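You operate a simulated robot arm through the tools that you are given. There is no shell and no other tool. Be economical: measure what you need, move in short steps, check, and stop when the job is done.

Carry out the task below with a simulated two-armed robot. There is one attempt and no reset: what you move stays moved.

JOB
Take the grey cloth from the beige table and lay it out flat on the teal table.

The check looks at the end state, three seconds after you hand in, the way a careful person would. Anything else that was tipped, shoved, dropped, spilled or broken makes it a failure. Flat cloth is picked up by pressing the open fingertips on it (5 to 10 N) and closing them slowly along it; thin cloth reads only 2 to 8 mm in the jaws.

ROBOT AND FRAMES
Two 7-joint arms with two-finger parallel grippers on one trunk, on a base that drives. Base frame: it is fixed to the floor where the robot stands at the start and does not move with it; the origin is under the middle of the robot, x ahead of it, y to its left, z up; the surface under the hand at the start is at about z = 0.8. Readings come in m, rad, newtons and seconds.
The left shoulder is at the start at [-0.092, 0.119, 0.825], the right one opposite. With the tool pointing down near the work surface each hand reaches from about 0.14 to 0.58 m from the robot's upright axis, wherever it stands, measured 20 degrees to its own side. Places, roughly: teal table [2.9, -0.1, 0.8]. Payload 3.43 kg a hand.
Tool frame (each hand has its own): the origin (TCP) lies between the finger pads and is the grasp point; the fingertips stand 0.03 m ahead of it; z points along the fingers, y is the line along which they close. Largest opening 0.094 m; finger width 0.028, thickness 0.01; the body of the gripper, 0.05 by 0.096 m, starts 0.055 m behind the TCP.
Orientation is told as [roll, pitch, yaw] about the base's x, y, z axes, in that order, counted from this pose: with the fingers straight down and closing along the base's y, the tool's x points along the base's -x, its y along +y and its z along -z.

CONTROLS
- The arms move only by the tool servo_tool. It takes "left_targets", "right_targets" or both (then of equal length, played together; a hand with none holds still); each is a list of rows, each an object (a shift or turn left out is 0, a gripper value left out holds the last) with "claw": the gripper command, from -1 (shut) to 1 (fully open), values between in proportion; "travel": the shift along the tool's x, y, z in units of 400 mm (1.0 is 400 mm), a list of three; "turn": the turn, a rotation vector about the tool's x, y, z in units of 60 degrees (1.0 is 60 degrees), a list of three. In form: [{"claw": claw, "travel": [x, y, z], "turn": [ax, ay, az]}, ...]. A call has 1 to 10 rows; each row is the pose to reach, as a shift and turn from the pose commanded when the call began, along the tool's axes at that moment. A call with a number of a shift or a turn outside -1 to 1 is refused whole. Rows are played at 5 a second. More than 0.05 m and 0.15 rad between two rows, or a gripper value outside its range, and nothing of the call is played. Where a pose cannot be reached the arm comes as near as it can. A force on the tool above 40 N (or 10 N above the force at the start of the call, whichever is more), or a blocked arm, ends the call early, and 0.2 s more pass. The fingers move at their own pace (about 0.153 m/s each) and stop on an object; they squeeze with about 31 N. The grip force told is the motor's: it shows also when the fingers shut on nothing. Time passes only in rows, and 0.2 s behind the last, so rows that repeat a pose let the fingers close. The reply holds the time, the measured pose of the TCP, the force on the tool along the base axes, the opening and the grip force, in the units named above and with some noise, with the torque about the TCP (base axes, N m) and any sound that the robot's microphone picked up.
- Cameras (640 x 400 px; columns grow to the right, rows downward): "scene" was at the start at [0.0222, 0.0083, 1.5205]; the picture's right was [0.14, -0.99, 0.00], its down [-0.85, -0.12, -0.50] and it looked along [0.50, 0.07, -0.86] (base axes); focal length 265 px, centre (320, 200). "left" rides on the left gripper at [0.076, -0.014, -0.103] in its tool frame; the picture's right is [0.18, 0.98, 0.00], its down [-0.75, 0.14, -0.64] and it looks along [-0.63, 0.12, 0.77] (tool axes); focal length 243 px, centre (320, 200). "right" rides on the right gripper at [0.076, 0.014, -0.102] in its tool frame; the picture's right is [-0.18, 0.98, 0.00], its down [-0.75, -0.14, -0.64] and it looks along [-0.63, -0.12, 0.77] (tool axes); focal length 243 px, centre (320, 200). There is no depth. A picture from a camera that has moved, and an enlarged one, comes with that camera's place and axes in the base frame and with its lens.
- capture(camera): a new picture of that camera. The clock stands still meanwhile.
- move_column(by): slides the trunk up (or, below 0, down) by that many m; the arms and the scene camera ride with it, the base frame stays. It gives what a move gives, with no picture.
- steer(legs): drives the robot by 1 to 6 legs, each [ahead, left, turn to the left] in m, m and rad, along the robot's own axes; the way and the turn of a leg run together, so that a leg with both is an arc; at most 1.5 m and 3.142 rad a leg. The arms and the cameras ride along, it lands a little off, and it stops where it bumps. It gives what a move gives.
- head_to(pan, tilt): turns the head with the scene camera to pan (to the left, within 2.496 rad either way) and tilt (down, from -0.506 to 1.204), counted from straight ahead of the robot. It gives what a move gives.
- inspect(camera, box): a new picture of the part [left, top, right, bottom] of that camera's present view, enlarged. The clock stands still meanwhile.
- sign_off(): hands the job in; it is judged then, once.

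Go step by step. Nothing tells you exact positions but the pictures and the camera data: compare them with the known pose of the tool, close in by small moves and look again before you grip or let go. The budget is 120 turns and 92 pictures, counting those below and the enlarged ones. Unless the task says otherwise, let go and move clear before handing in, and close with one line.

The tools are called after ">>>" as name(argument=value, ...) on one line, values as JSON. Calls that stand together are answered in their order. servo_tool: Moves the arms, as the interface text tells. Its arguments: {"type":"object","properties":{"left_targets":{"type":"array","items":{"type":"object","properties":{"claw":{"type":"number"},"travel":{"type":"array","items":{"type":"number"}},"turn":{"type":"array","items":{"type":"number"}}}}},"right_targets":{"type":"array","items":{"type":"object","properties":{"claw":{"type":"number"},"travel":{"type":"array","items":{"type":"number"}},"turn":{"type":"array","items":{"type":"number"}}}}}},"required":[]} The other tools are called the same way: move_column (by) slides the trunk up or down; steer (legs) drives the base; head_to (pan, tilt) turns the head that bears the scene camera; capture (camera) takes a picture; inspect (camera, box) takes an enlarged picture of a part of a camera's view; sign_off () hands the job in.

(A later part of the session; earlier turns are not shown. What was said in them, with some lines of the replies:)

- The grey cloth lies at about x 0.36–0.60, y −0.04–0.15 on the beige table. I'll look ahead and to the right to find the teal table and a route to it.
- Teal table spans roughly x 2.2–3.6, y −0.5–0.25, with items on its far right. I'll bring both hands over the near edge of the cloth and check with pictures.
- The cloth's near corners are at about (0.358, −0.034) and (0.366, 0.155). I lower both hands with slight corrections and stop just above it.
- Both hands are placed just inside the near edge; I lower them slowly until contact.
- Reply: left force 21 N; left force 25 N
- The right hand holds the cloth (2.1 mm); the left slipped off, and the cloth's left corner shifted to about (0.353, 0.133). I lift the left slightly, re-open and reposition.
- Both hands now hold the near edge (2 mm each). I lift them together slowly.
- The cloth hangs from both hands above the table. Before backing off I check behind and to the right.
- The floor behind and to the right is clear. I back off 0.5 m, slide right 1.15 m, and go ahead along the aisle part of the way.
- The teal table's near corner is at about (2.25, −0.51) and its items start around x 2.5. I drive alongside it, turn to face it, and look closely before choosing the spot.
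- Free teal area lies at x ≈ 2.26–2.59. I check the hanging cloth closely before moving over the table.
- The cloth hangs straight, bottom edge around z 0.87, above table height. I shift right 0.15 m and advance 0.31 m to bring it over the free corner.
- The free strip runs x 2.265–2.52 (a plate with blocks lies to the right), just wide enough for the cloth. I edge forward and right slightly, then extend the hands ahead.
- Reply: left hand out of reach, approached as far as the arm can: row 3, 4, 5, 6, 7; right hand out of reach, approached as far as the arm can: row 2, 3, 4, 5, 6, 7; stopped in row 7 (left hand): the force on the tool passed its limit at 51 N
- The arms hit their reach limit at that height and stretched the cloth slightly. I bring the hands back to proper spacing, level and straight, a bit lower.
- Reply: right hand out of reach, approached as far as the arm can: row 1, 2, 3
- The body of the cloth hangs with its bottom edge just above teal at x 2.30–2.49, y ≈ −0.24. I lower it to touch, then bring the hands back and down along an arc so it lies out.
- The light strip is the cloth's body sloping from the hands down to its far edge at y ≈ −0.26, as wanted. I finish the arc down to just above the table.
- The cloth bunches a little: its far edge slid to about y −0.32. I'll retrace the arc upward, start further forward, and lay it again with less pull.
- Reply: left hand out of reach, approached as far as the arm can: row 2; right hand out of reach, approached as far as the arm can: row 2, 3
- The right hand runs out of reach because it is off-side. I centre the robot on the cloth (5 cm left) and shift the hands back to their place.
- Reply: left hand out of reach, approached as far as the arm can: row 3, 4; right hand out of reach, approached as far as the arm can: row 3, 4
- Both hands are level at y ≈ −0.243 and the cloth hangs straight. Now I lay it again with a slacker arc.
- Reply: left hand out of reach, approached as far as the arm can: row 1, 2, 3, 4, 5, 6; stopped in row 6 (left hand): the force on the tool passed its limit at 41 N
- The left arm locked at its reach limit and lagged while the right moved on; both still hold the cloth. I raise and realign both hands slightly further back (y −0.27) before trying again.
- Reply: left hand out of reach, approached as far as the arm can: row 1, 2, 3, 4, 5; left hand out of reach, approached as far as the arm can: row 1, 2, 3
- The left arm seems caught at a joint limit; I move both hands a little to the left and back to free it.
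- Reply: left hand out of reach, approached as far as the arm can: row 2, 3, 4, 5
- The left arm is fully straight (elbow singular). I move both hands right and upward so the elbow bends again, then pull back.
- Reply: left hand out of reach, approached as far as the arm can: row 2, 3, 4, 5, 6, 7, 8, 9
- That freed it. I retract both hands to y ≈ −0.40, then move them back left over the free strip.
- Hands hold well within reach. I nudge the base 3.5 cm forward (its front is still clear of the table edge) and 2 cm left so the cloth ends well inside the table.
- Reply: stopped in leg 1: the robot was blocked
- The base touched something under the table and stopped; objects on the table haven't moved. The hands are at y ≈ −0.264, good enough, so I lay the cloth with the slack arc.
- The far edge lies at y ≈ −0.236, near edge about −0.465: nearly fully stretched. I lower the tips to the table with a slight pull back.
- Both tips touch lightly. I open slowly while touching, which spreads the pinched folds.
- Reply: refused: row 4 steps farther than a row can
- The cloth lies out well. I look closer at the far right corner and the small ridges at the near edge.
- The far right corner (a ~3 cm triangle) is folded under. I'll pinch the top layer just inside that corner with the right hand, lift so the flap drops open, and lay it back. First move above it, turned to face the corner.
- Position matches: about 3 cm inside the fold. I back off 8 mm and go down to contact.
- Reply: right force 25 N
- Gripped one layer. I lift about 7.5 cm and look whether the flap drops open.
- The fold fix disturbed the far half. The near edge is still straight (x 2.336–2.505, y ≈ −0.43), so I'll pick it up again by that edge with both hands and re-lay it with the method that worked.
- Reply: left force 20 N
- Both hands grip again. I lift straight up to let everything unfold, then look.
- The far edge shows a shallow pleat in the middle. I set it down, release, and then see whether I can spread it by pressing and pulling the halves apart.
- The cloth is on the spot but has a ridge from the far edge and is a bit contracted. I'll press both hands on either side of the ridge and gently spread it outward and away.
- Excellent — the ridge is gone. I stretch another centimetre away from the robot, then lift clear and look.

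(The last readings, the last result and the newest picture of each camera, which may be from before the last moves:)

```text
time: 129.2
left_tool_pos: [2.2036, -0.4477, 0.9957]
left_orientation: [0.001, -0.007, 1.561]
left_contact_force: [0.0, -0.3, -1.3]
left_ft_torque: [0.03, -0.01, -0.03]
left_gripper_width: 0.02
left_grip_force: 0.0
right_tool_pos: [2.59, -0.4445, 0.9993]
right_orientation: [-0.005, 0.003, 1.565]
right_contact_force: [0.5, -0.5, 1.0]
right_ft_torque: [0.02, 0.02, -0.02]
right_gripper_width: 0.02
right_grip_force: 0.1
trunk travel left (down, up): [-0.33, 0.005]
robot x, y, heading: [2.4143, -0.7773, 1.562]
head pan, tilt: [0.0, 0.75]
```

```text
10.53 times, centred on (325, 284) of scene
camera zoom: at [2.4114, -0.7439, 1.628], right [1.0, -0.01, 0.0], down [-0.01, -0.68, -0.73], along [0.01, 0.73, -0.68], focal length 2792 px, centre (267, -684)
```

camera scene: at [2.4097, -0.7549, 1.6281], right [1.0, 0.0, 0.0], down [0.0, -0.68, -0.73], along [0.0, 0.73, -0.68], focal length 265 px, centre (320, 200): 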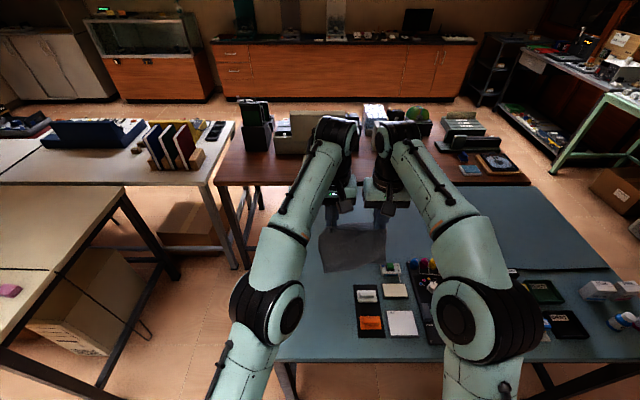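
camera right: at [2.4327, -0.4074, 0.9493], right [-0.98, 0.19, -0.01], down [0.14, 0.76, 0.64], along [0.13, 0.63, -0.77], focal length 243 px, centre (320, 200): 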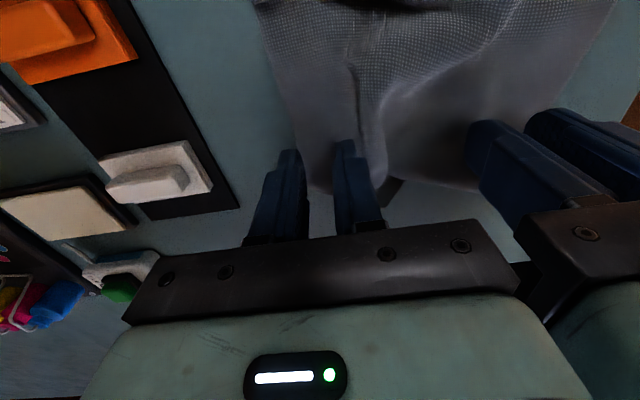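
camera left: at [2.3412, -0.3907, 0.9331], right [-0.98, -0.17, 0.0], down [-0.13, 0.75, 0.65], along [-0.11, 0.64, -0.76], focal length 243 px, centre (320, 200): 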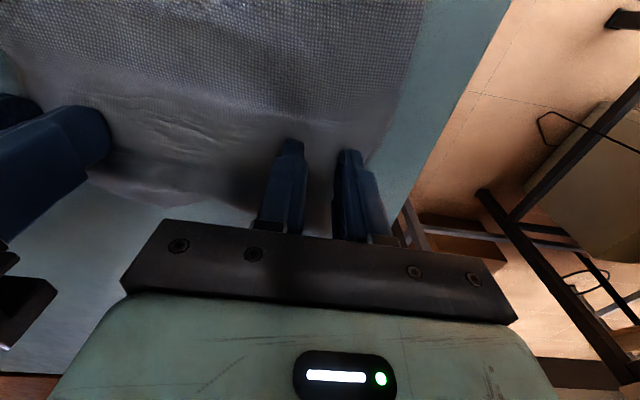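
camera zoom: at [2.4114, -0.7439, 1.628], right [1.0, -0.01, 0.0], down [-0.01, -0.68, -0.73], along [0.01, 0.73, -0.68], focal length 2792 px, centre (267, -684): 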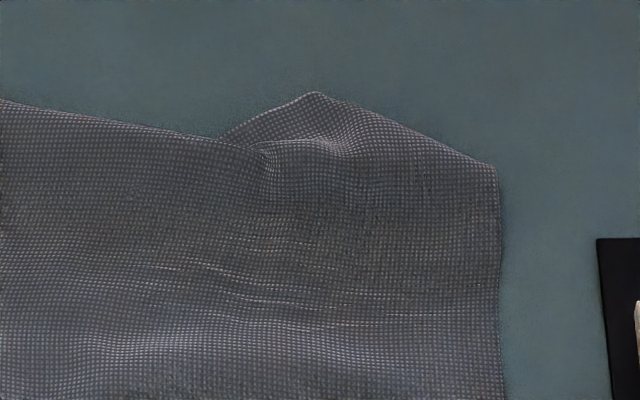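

A small pleat remains near the far right corner. I repeat the press-and-spread there.

>>> servo_tool(left_targets=[{"travel": [-0.08, -0.06, 0]}, {"travel": [-0.16, -0.12, 0]}, {"travel": [-0.24, -0.19, 0.03]}, {"travel": [-0.32, -0.26, 0.09]}, {"travel": [-0.398, -0.32, 0.15]}, {"travel": [-0.398, -0.35, 0.24]}, {"travel": [-0.398, -0.35, 0.33]}, {"travel": [-0.398, -0.35, 0.39]}, {"travel": [-0.398, -0.35, 0.412]}, {"travel": [-0.398, -0.35, 0.412]}], right_targets=[{"travel": [-0.08, 0.06, 0]}, {"travel": [-0.16, 0.12, 0]}, {"travel": [-0.24, 0.18, 0.03]}, {"travel": [-0.32, 0.24, 0.09]}, {"travel": [-0.385, 0.3, 0.15]}, {"travel": [-0.385, 0.315, 0.24]}, {"travel": [-0.385, 0.315, 0.33]}, {"travel": [-0.385, 0.315, 0.4]}, {"travel": [-0.385, 0.315, 0.42]}, {"travel": [-0.385, 0.315, 0.42]}])

>>> capture(camera="right")

```text
time: 131.4
left_tool_pos: [2.3456, -0.2856, 0.8338]
left_orientation: [0.0, -0.008, 1.562]
left_contact_force: [-0.9, -0.2, 0.3]
left_ft_torque: [0.01, 0.02, -0.01]
left_gripper_width: 0.0202
left_grip_force: 0.0
right_tool_pos: [2.4656, -0.2876, 0.8306]
right_orientation: [-0.004, 0.001, 1.563]
right_contact_force: [0.3, -1.6, 10.3]
right_ft_torque: [0.08, -0.06, -0.01]
right_gripper_width: 0.02
right_grip_force: 0.0
trunk travel left (down, up): [-0.33, 0.005]
robot x, y, heading: [2.4084, -0.7761, 1.557]
head pan, tilt: [0.0, 0.75]
```

```text
12 pictures are left
camera right: at [2.4504, -0.3642, 0.9337], right [-0.98, 0.19, -0.01], down [0.14, 0.75, 0.64], along [0.13, 0.63, -0.77], focal length 243 px, centre (320, 200)
```

right: 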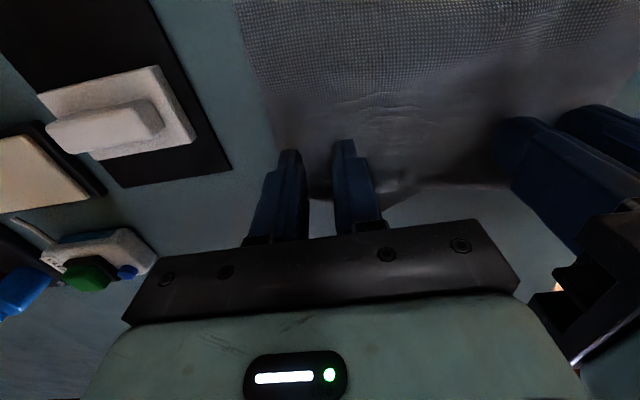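

>>> servo_tool(left_targets=[{"travel": [0, 0, 0.006]}, {"travel": [0, 0, 0.007]}, {"travel": [-0.006, 0.004, 0.007]}, {"travel": [-0.012, 0.008, 0.007]}, {"travel": [-0.018, 0.012, 0.007]}, {"travel": [-0.024, 0.016, 0.007]}, {"travel": [-0.03, 0.02, 0.007]}], right_targets=[{"travel": [0, 0, 0]}, {"travel": [0, 0, 0]}, {"travel": [-0.012, -0.01, 0]}, {"travel": [-0.025, -0.02, 0]}, {"travel": [-0.038, -0.03, 0]}, {"travel": [-0.05, -0.04, 0]}, {"travel": [-0.0625, -0.048, 0]}])

>>> capture(camera="right")

```text
time: 133.1
left_tool_pos: [2.3368, -0.274, 0.8316]
left_orientation: [0.002, -0.009, 1.562]
left_contact_force: [-0.2, 0.5, 0.4]
left_ft_torque: [0.0, -0.01, -0.01]
left_gripper_width: 0.0203
left_grip_force: 0.1
right_tool_pos: [2.4857, -0.2639, 0.8302]
right_orientation: [-0.006, 0.002, 1.565]
right_contact_force: [-3.9, -3.4, 26.9]
right_ft_torque: [0.04, 0.15, 0.03]
right_gripper_width: 0.02
right_grip_force: 0.1
trunk travel left (down, up): [-0.33, 0.005]
robot x, y, heading: [2.4094, -0.7797, 1.56]
head pan, tilt: [0.0, 0.75]
```

```text
11 pictures are left
camera right: at [2.4696, -0.3404, 0.9336], right [-0.98, 0.19, -0.01], down [0.14, 0.75, 0.64], along [0.13, 0.63, -0.77], focal length 243 px, centre (320, 200)
```

right: 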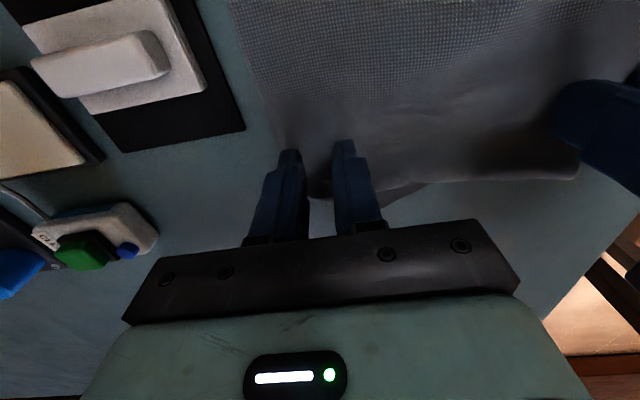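

>>> servo_tool(left_targets=[{"travel": [0, 0, 0.004]}, {"travel": [0, 0, 0.006]}, {"travel": [0, 0, 0.006]}, {"travel": [-0.01, 0.01, 0.006]}, {"travel": [-0.02, 0.02, 0.006]}, {"travel": [-0.03, 0.03, 0.006]}, {"travel": [-0.04, 0.03, 0.006]}], right_targets=[{"travel": [0, 0, -0.002]}, {"travel": [0, 0, -0.002]}, {"travel": [0, 0, -0.002]}, {"travel": [0, 0, -0.002]}, {"travel": [0, 0, -0.002]}, {"travel": [0, 0, -0.002]}, {"travel": [0, 0, -0.002]}])

>>> servo_tool(left_targets=[{"travel": [0, 0, -0.02]}, {"travel": [0, 0, -0.1]}, {"travel": [0, 0, -0.2]}, {"travel": [0.05, 0.04, -0.28]}, {"travel": [0.12, 0.1, -0.34]}, {"travel": [0.2, 0.17, -0.38]}, {"travel": [0.29, 0.22, -0.4]}, {"travel": [0.38, 0.26, -0.42]}, {"travel": [0.46, 0.3, -0.42]}], right_targets=[{"travel": [0, 0, -0.02]}, {"travel": [0, 0, -0.1]}, {"travel": [0, 0, -0.2]}, {"travel": [0.05, -0.04, -0.28]}, {"travel": [0.12, -0.1, -0.34]}, {"travel": [0.2, -0.15, -0.38]}, {"travel": [0.29, -0.2, -0.4]}, {"travel": [0.38, -0.24, -0.42]}, {"travel": [0.46, -0.27, -0.42]}])

>>> inspect(camera="scene", box=[250, 250, 400, 362])

```text
time: 134.7
left_tool_pos: [2.3277, -0.2584, 0.831]
left_orientation: [0.0, -0.012, 1.56]
left_contact_force: [4.8, -5.9, 29.6]
left_ft_torque: [-0.49, -0.39, -0.03]
left_gripper_width: 0.0209
left_grip_force: 0.6
right_tool_pos: [2.4859, -0.2643, 0.8305]
right_orientation: [-0.006, 0.003, 1.562]
right_contact_force: [-2.1, 1.7, 10.3]
right_ft_torque: [0.16, 0.02, 0.0]
right_gripper_width: 0.0204
right_grip_force: 0.0
trunk travel left (down, up): [-0.33, 0.005]
robot x, y, heading: [2.4062, -0.7774, 1.557]
head pan, tilt: [0.0, 0.75]
```

```text
time: 136.7
left_tool_pos: [2.2038, -0.4419, 0.996]
left_orientation: [0.001, -0.009, 1.56]
left_contact_force: [0.3, -0.7, -0.8]
left_ft_torque: [0.0, -0.03, -0.03]
left_gripper_width: 0.0203
left_grip_force: 0.0
right_tool_pos: [2.5916, -0.4489, 1.0003]
right_orientation: [-0.007, 0.002, 1.565]
right_contact_force: [-0.5, -0.3, 0.6]
right_ft_torque: [0.01, 0.02, 0.0]
right_gripper_width: 0.02
right_grip_force: 0.1
trunk travel left (down, up): [-0.33, 0.005]
robot x, y, heading: [2.4122, -0.7743, 1.563]
head pan, tilt: [0.0, 0.75]
```

```text
3.57 times, centred on (325, 306) of scene
camera zoom: at [2.4113, -0.7435, 1.6281], right [1.0, -0.01, 0.0], down [-0.01, -0.68, -0.73], along [0.01, 0.73, -0.68], focal length 947 px, centre (302, -179)
```

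zoom: 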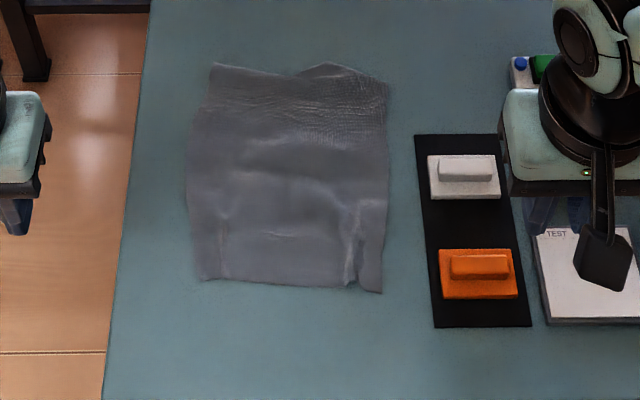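

Nearly flat; the ridge near the close right corner remains. I press the near corners with almost closed fingers, spread the fingers across the ridges, and pull slightly toward the robot.

>>> servo_tool(left_targets=[{"claw": -0.72, "travel": [-0.03, -0.07, 0]}, {"travel": [-0.06, -0.15, 0]}, {"travel": [-0.09, -0.23, 0.03]}, {"travel": [-0.096, -0.31, 0.08]}, {"travel": [-0.096, -0.37, 0.15]}, {"travel": [-0.096, -0.37, 0.25]}, {"travel": [-0.096, -0.37, 0.34]}, {"travel": [-0.096, -0.37, 0.39]}, {"travel": [-0.096, -0.37, 0.411]}, {"travel": [-0.096, -0.37, 0.411]}], right_targets=[{"claw": -0.72, "travel": [-0.03, 0.07, 0]}, {"travel": [-0.06, 0.14, 0]}, {"travel": [-0.09, 0.21, 0.03]}, {"travel": [-0.095, 0.28, 0.08]}, {"travel": [-0.095, 0.337, 0.15]}, {"travel": [-0.095, 0.337, 0.25]}, {"travel": [-0.095, 0.337, 0.34]}, {"travel": [-0.095, 0.337, 0.4]}, {"travel": [-0.095, 0.337, 0.419]}, {"travel": [-0.095, 0.337, 0.419]}])

>>> capture(camera="right")

```text
time: 138.8
left_tool_pos: [2.3535, -0.4009, 0.8318]
left_orientation: [0.002, -0.006, 1.562]
left_contact_force: [0.8, -0.2, -0.2]
left_ft_torque: [0.01, 0.02, 0.05]
left_gripper_width: 0.0131
left_grip_force: 0.0
right_tool_pos: [2.4567, -0.409, 0.8312]
right_orientation: [-0.005, 0.003, 1.563]
right_contact_force: [-0.6, -0.5, 0.9]
right_ft_torque: [-0.03, 0.01, 0.0]
right_gripper_width: 0.0132
right_grip_force: 0.2
trunk travel left (down, up): [-0.33, 0.005]
robot x, y, heading: [2.4106, -0.7815, 1.557]
head pan, tilt: [0.0, 0.75]
```

```text
9 pictures are left
camera right: at [2.4409, -0.4849, 0.9341], right [-0.98, 0.19, -0.01], down [0.14, 0.76, 0.64], along [0.13, 0.63, -0.77], focal length 243 px, centre (320, 200)
```

right: 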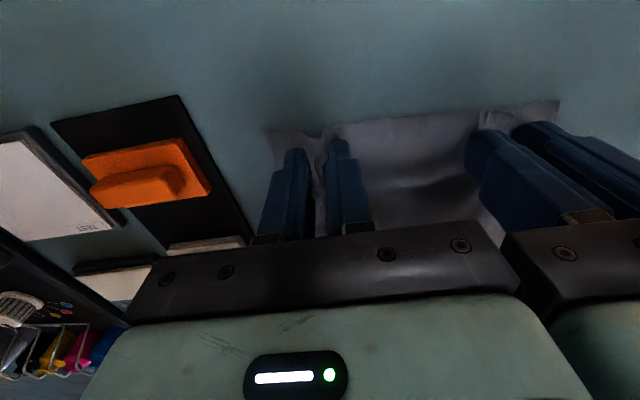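

>>> servo_tool(left_targets=[{"travel": [0, 0, 0.004]}, {"travel": [0, 0, 0.006]}, {"travel": [0, 0, 0.006]}, {"travel": [0, 0, 0.006], "claw": -0.62}, {"travel": [0, 0, 0.006], "claw": -0.52}, {"travel": [0, 0, 0.006], "claw": -0.42}, {"travel": [0, 0, 0.006], "claw": -0.32}, {"travel": [0, 0, 0.006], "claw": -0.25}], right_targets=[{"travel": [0, 0, 0.004]}, {"travel": [0, 0, 0.005]}, {"travel": [0, 0, 0.005]}, {"travel": [0, 0, 0.005], "claw": -0.62}, {"travel": [0, 0, 0.005], "claw": -0.52}, {"travel": [0, 0, 0.005], "claw": -0.42}, {"travel": [0, 0, 0.005], "claw": -0.32}, {"travel": [0, 0, 0.005], "claw": -0.25}])

>>> servo_tool(left_targets=[{"travel": [0.01, 0.004, -0.001]}, {"travel": [0.02, 0.008, -0.001]}, {"travel": [0.03, 0.012, -0.001]}, {"travel": [0.04, 0.016, -0.001]}, {"travel": [0.05, 0.02, -0.001]}], right_targets=[{"travel": [0.01, -0.004, -0.001]}, {"travel": [0.02, -0.008, -0.001]}, {"travel": [0.03, -0.012, -0.001]}, {"travel": [0.04, -0.016, -0.001]}, {"travel": [0.05, -0.02, -0.001]}])

>>> capture(camera="right")

```text
time: 140.7
left_tool_pos: [2.3531, -0.401, 0.8324]
left_orientation: [-0.001, -0.013, 1.562]
left_contact_force: [0.1, 3.6, 34.4]
left_ft_torque: [-0.24, -0.11, 0.0]
left_gripper_width: 0.0246
left_grip_force: 0.0
right_tool_pos: [2.457, -0.4098, 0.8314]
right_orientation: [-0.004, 0.003, 1.563]
right_contact_force: [4.3, 0.4, 17.7]
right_ft_torque: [-0.04, 0.19, -0.02]
right_gripper_width: 0.0318
right_grip_force: 0.1
trunk travel left (down, up): [-0.33, 0.005]
robot x, y, heading: [2.4076, -0.7795, 1.56]
head pan, tilt: [0.0, 0.75]
```

```text
time: 141.8
left_tool_pos: [2.3444, -0.4206, 0.8313]
left_orientation: [-0.002, -0.011, 1.562]
left_contact_force: [2.5, 5.8, 34.5]
left_ft_torque: [-0.18, -0.17, 0.03]
left_gripper_width: 0.0253
left_grip_force: 0.0
right_tool_pos: [2.4639, -0.4296, 0.8309]
right_orientation: [-0.002, 0.001, 1.565]
right_contact_force: [-3.1, 5.0, 27.7]
right_ft_torque: [0.02, 0.42, -0.07]
right_gripper_width: 0.0332
right_grip_force: 0.1
trunk travel left (down, up): [-0.33, 0.005]
robot x, y, heading: [2.4089, -0.7781, 1.561]
head pan, tilt: [0.0, 0.75]
```

```text
8 pictures are left
camera right: at [2.4488, -0.5061, 0.9335], right [-0.98, 0.19, 0.0], down [0.14, 0.75, 0.64], along [0.13, 0.63, -0.77], focal length 243 px, centre (320, 200)
```

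right: 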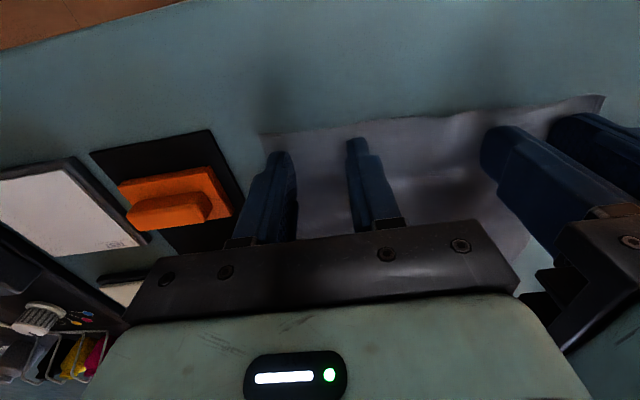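

Both near ridges are spread out. I lift straight up and clear, then check.

>>> servo_tool(left_targets=[{"travel": [0, 0, -0.02]}, {"travel": [0, 0, -0.1]}, {"travel": [0, 0, -0.2]}, {"travel": [0, 0.04, -0.29]}, {"travel": [0.03, 0.1, -0.36]}, {"travel": [0.06, 0.17, -0.42]}, {"travel": [0.08, 0.25, -0.45]}, {"travel": [0.08, 0.33, -0.45]}], right_targets=[{"travel": [0, 0, -0.02]}, {"travel": [0, 0, -0.1]}, {"travel": [0, 0, -0.2]}, {"travel": [0, -0.04, -0.29]}, {"travel": [0.03, -0.1, -0.36]}, {"travel": [0.06, -0.17, -0.42]}, {"travel": [0.08, -0.25, -0.45]}, {"travel": [0.08, -0.33, -0.45]}])

>>> inspect(camera="scene", box=[265, 255, 385, 345])

```text
time: 143.7
left_tool_pos: [2.214, -0.4557, 1.01]
left_orientation: [0.002, -0.004, 1.563]
left_contact_force: [0.2, 0.4, 0.1]
left_ft_torque: [0.0, 0.02, -0.04]
left_gripper_width: 0.0353
left_grip_force: 0.1
right_tool_pos: [2.5951, -0.4614, 1.0104]
right_orientation: [-0.008, 0.005, 1.566]
right_contact_force: [0.7, 0.9, -1.2]
right_ft_torque: [0.03, 0.05, 0.02]
right_gripper_width: 0.0354
right_grip_force: 0.1
trunk travel left (down, up): [-0.33, 0.005]
robot x, y, heading: [2.4101, -0.7799, 1.562]
head pan, tilt: [0.0, 0.75]
```

```text
4.44 times, centred on (325, 300) of scene
camera zoom: at [2.4116, -0.7415, 1.6281], right [1.0, -0.01, 0.0], down [-0.01, -0.68, -0.73], along [0.01, 0.73, -0.68], focal length 1179 px, centre (298, -244)
```

zoom: 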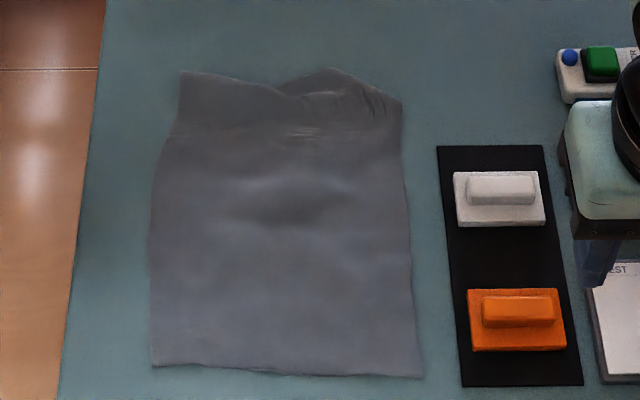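

The near half is now flat. One small pleat is left at the far edge on the right; one more press-and-spread there.

>>> servo_tool(left_targets=[{"claw": -0.57, "travel": [-0.1, -0.04, 0]}, {"travel": [-0.2, -0.09, 0]}, {"travel": [-0.3, -0.15, 0.03]}, {"travel": [-0.4, -0.21, 0.06]}, {"travel": [-0.48, -0.28, 0.11]}, {"travel": [-0.505, -0.3235, 0.19]}, {"travel": [-0.505, -0.3235, 0.29]}, {"travel": [-0.505, -0.3235, 0.38]}, {"travel": [-0.505, -0.3235, 0.43]}, {"travel": [-0.505, -0.3235, 0.448]}], right_targets=[{"claw": -0.57, "travel": [-0.1, 0.04, 0]}, {"travel": [-0.2, 0.09, 0]}, {"travel": [-0.3, 0.14, 0.03]}, {"travel": [-0.39, 0.19, 0.06]}, {"travel": [-0.46, 0.25, 0.11]}, {"travel": [-0.49, 0.295, 0.19]}, {"travel": [-0.49, 0.295, 0.29]}, {"travel": [-0.49, 0.295, 0.38]}, {"travel": [-0.49, 0.295, 0.43]}, {"travel": [-0.49, 0.295, 0.446]}])

>>> capture(camera="right")

```text
time: 145.8
left_tool_pos: [2.3429, -0.253, 0.8323]
left_orientation: [0.001, -0.011, 1.562]
left_contact_force: [0.6, -0.1, 0.2]
left_ft_torque: [-0.02, 0.01, -0.01]
left_gripper_width: 0.0204
left_grip_force: 0.0
right_tool_pos: [2.4798, -0.2652, 0.8317]
right_orientation: [-0.005, 0.005, 1.563]
right_contact_force: [-0.1, -0.7, 5.3]
right_ft_torque: [0.06, 0.07, 0.05]
right_gripper_width: 0.0203
right_grip_force: 0.1
trunk travel left (down, up): [-0.33, 0.005]
robot x, y, heading: [2.4123, -0.7784, 1.557]
head pan, tilt: [0.0, 0.75]
```

```text
6 pictures are left
camera right: at [2.4642, -0.3414, 0.9343], right [-0.98, 0.19, -0.01], down [0.14, 0.75, 0.64], along [0.13, 0.63, -0.77], focal length 243 px, centre (320, 200)
```

right: 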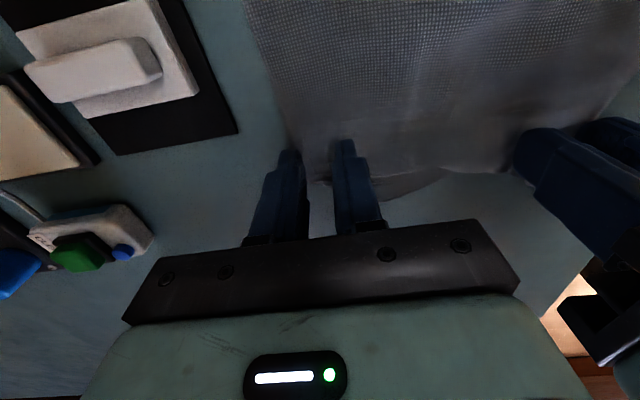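

>>> servo_tool(left_targets=[{"travel": [0, 0, 0.004]}, {"travel": [0, 0, 0.006]}, {"travel": [0, 0, 0.006]}, {"travel": [0, 0.008, 0.006]}, {"travel": [-0.002, 0.016, 0.006]}, {"travel": [-0.004, 0.024, 0.006]}, {"travel": [-0.006, 0.03, 0.006]}, {"travel": [-0.008, 0.035, 0.006]}], right_targets=[{"travel": [0, 0, 0.001]}, {"travel": [0, 0, 0.002]}, {"travel": [0, 0, 0.002]}, {"travel": [-0.012, -0.008, 0.002]}, {"travel": [-0.024, -0.016, 0.002]}, {"travel": [-0.036, -0.024, 0.002]}, {"travel": [-0.048, -0.03, 0.002]}, {"travel": [-0.06, -0.035, 0.002]}])

>>> servo_tool(left_targets=[{"travel": [0, 0, -0.02]}, {"travel": [0, 0, -0.1]}, {"travel": [0, 0, -0.2]}, {"travel": [0.05, 0.04, -0.28]}, {"travel": [0.12, 0.1, -0.34]}, {"travel": [0.2, 0.17, -0.38]}, {"travel": [0.29, 0.22, -0.4]}, {"travel": [0.38, 0.26, -0.42]}, {"travel": [0.46, 0.3, -0.42]}], right_targets=[{"travel": [0, 0, -0.02]}, {"travel": [0, 0, -0.1]}, {"travel": [0, 0, -0.2]}, {"travel": [0.05, -0.04, -0.28]}, {"travel": [0.12, -0.1, -0.34]}, {"travel": [0.2, -0.15, -0.38]}, {"travel": [0.29, -0.2, -0.4]}, {"travel": [0.38, -0.24, -0.42]}, {"travel": [0.46, -0.27, -0.42]}])

>>> inspect(camera="scene", box=[265, 255, 385, 345])

```text
time: 147.7
left_tool_pos: [2.329, -0.2494, 0.8306]
left_orientation: [0.0, -0.011, 1.561]
left_contact_force: [11.1, -0.1, 17.2]
left_ft_torque: [0.03, -0.35, 0.03]
left_gripper_width: 0.0196
left_grip_force: 0.0
right_tool_pos: [2.4938, -0.2429, 0.8324]
right_orientation: [-0.005, 0.002, 1.564]
right_contact_force: [-6.8, -4.6, 17.9]
right_ft_torque: [0.04, 0.47, 0.14]
right_gripper_width: 0.0241
right_grip_force: 2.4
trunk travel left (down, up): [-0.33, 0.005]
robot x, y, heading: [2.413, -0.7825, 1.558]
head pan, tilt: [0.0, 0.75]
```

```text
time: 149.7
left_tool_pos: [2.2112, -0.4337, 0.9944]
left_orientation: [0.001, -0.009, 1.562]
left_contact_force: [-0.2, 0.1, 0.2]
left_ft_torque: [0.02, 0.07, 0.0]
left_gripper_width: 0.0204
left_grip_force: 0.1
right_tool_pos: [2.6002, -0.4279, 1.0022]
right_orientation: [-0.007, 0.005, 1.565]
right_contact_force: [0.1, -0.5, -0.3]
right_ft_torque: [0.02, -0.02, 0.01]
right_gripper_width: 0.0203
right_grip_force: 0.1
trunk travel left (down, up): [-0.33, 0.005]
robot x, y, heading: [2.4103, -0.7789, 1.56]
head pan, tilt: [0.0, 0.75]
```

```text
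4.44 times, centred on (325, 300) of scene
camera zoom: at [2.4114, -0.7434, 1.6281], right [1.0, -0.01, 0.0], down [-0.01, -0.68, -0.73], along [0.01, 0.73, -0.68], focal length 1179 px, centre (298, -244)
```

zoom: 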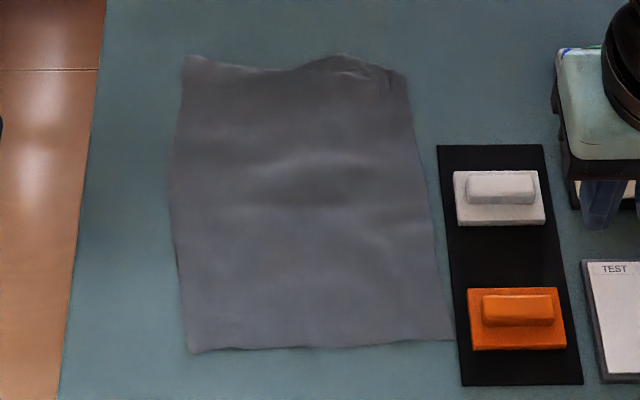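

Now essentially flat. I check the far edge and the near right corner by the plate once more.

>>> inspect(camera="scene", box=[300, 262, 372, 338])

```text
5.26 times, centred on (336, 300) of scene
camera zoom: at [2.4114, -0.7434, 1.6281], right [1.0, -0.01, 0.0], down [-0.01, -0.68, -0.73], along [0.01, 0.73, -0.68], focal length 1396 px, centre (236, -326)
```

zoom: 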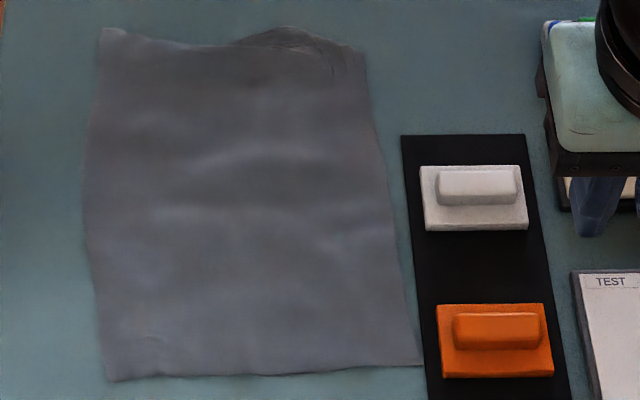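

The cloth lies flat with only a small tuck at one corner, beside but not on the plate. I back the robot clear and take a final look.

>>> steer(legs=[[-0.3, 0, 0]])

>>> capture(camera="scene")

```text
time: 151.7
left_tool_pos: [2.2079, -0.7329, 0.9945]
left_orientation: [0.002, -0.007, 1.561]
left_contact_force: [-0.2, 0.0, 0.2]
left_ft_torque: [0.03, -0.02, -0.02]
left_gripper_width: 0.0202
left_grip_force: 0.0
right_tool_pos: [2.596, -0.7278, 0.9999]
right_orientation: [-0.006, 0.004, 1.565]
right_contact_force: [1.3, 0.2, -0.5]
right_ft_torque: [0.02, 0.02, 0.02]
right_gripper_width: 0.0202
right_grip_force: 0.2
trunk travel left (down, up): [-0.33, 0.005]
robot x, y, heading: [2.4068, -1.0792, 1.562]
head pan, tilt: [0.0, 0.75]
```

```text
3 pictures are left
camera scene: at [2.4075, -1.0439, 1.6283], right [1.0, -0.01, 0.0], down [-0.01, -0.68, -0.73], along [0.01, 0.73, -0.68], focal length 265 px, centre (320, 200)
```

scene: 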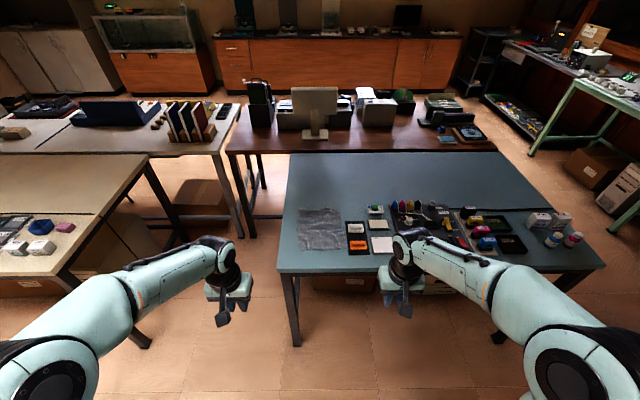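

The cloth lies spread on the teal table, everything else stands where it was, and the hands are clear. I hand it in.

>>> sign_off()

```text
The job is handed in.
```

The grey cloth is on the teal table, flat except for a small triangle (about 3 cm) at the far right corner that is still folded under. While I was positioning, the base touched something under the table and stopped. In the pictures nothing on the table had moved, and both hands are empty and clear.
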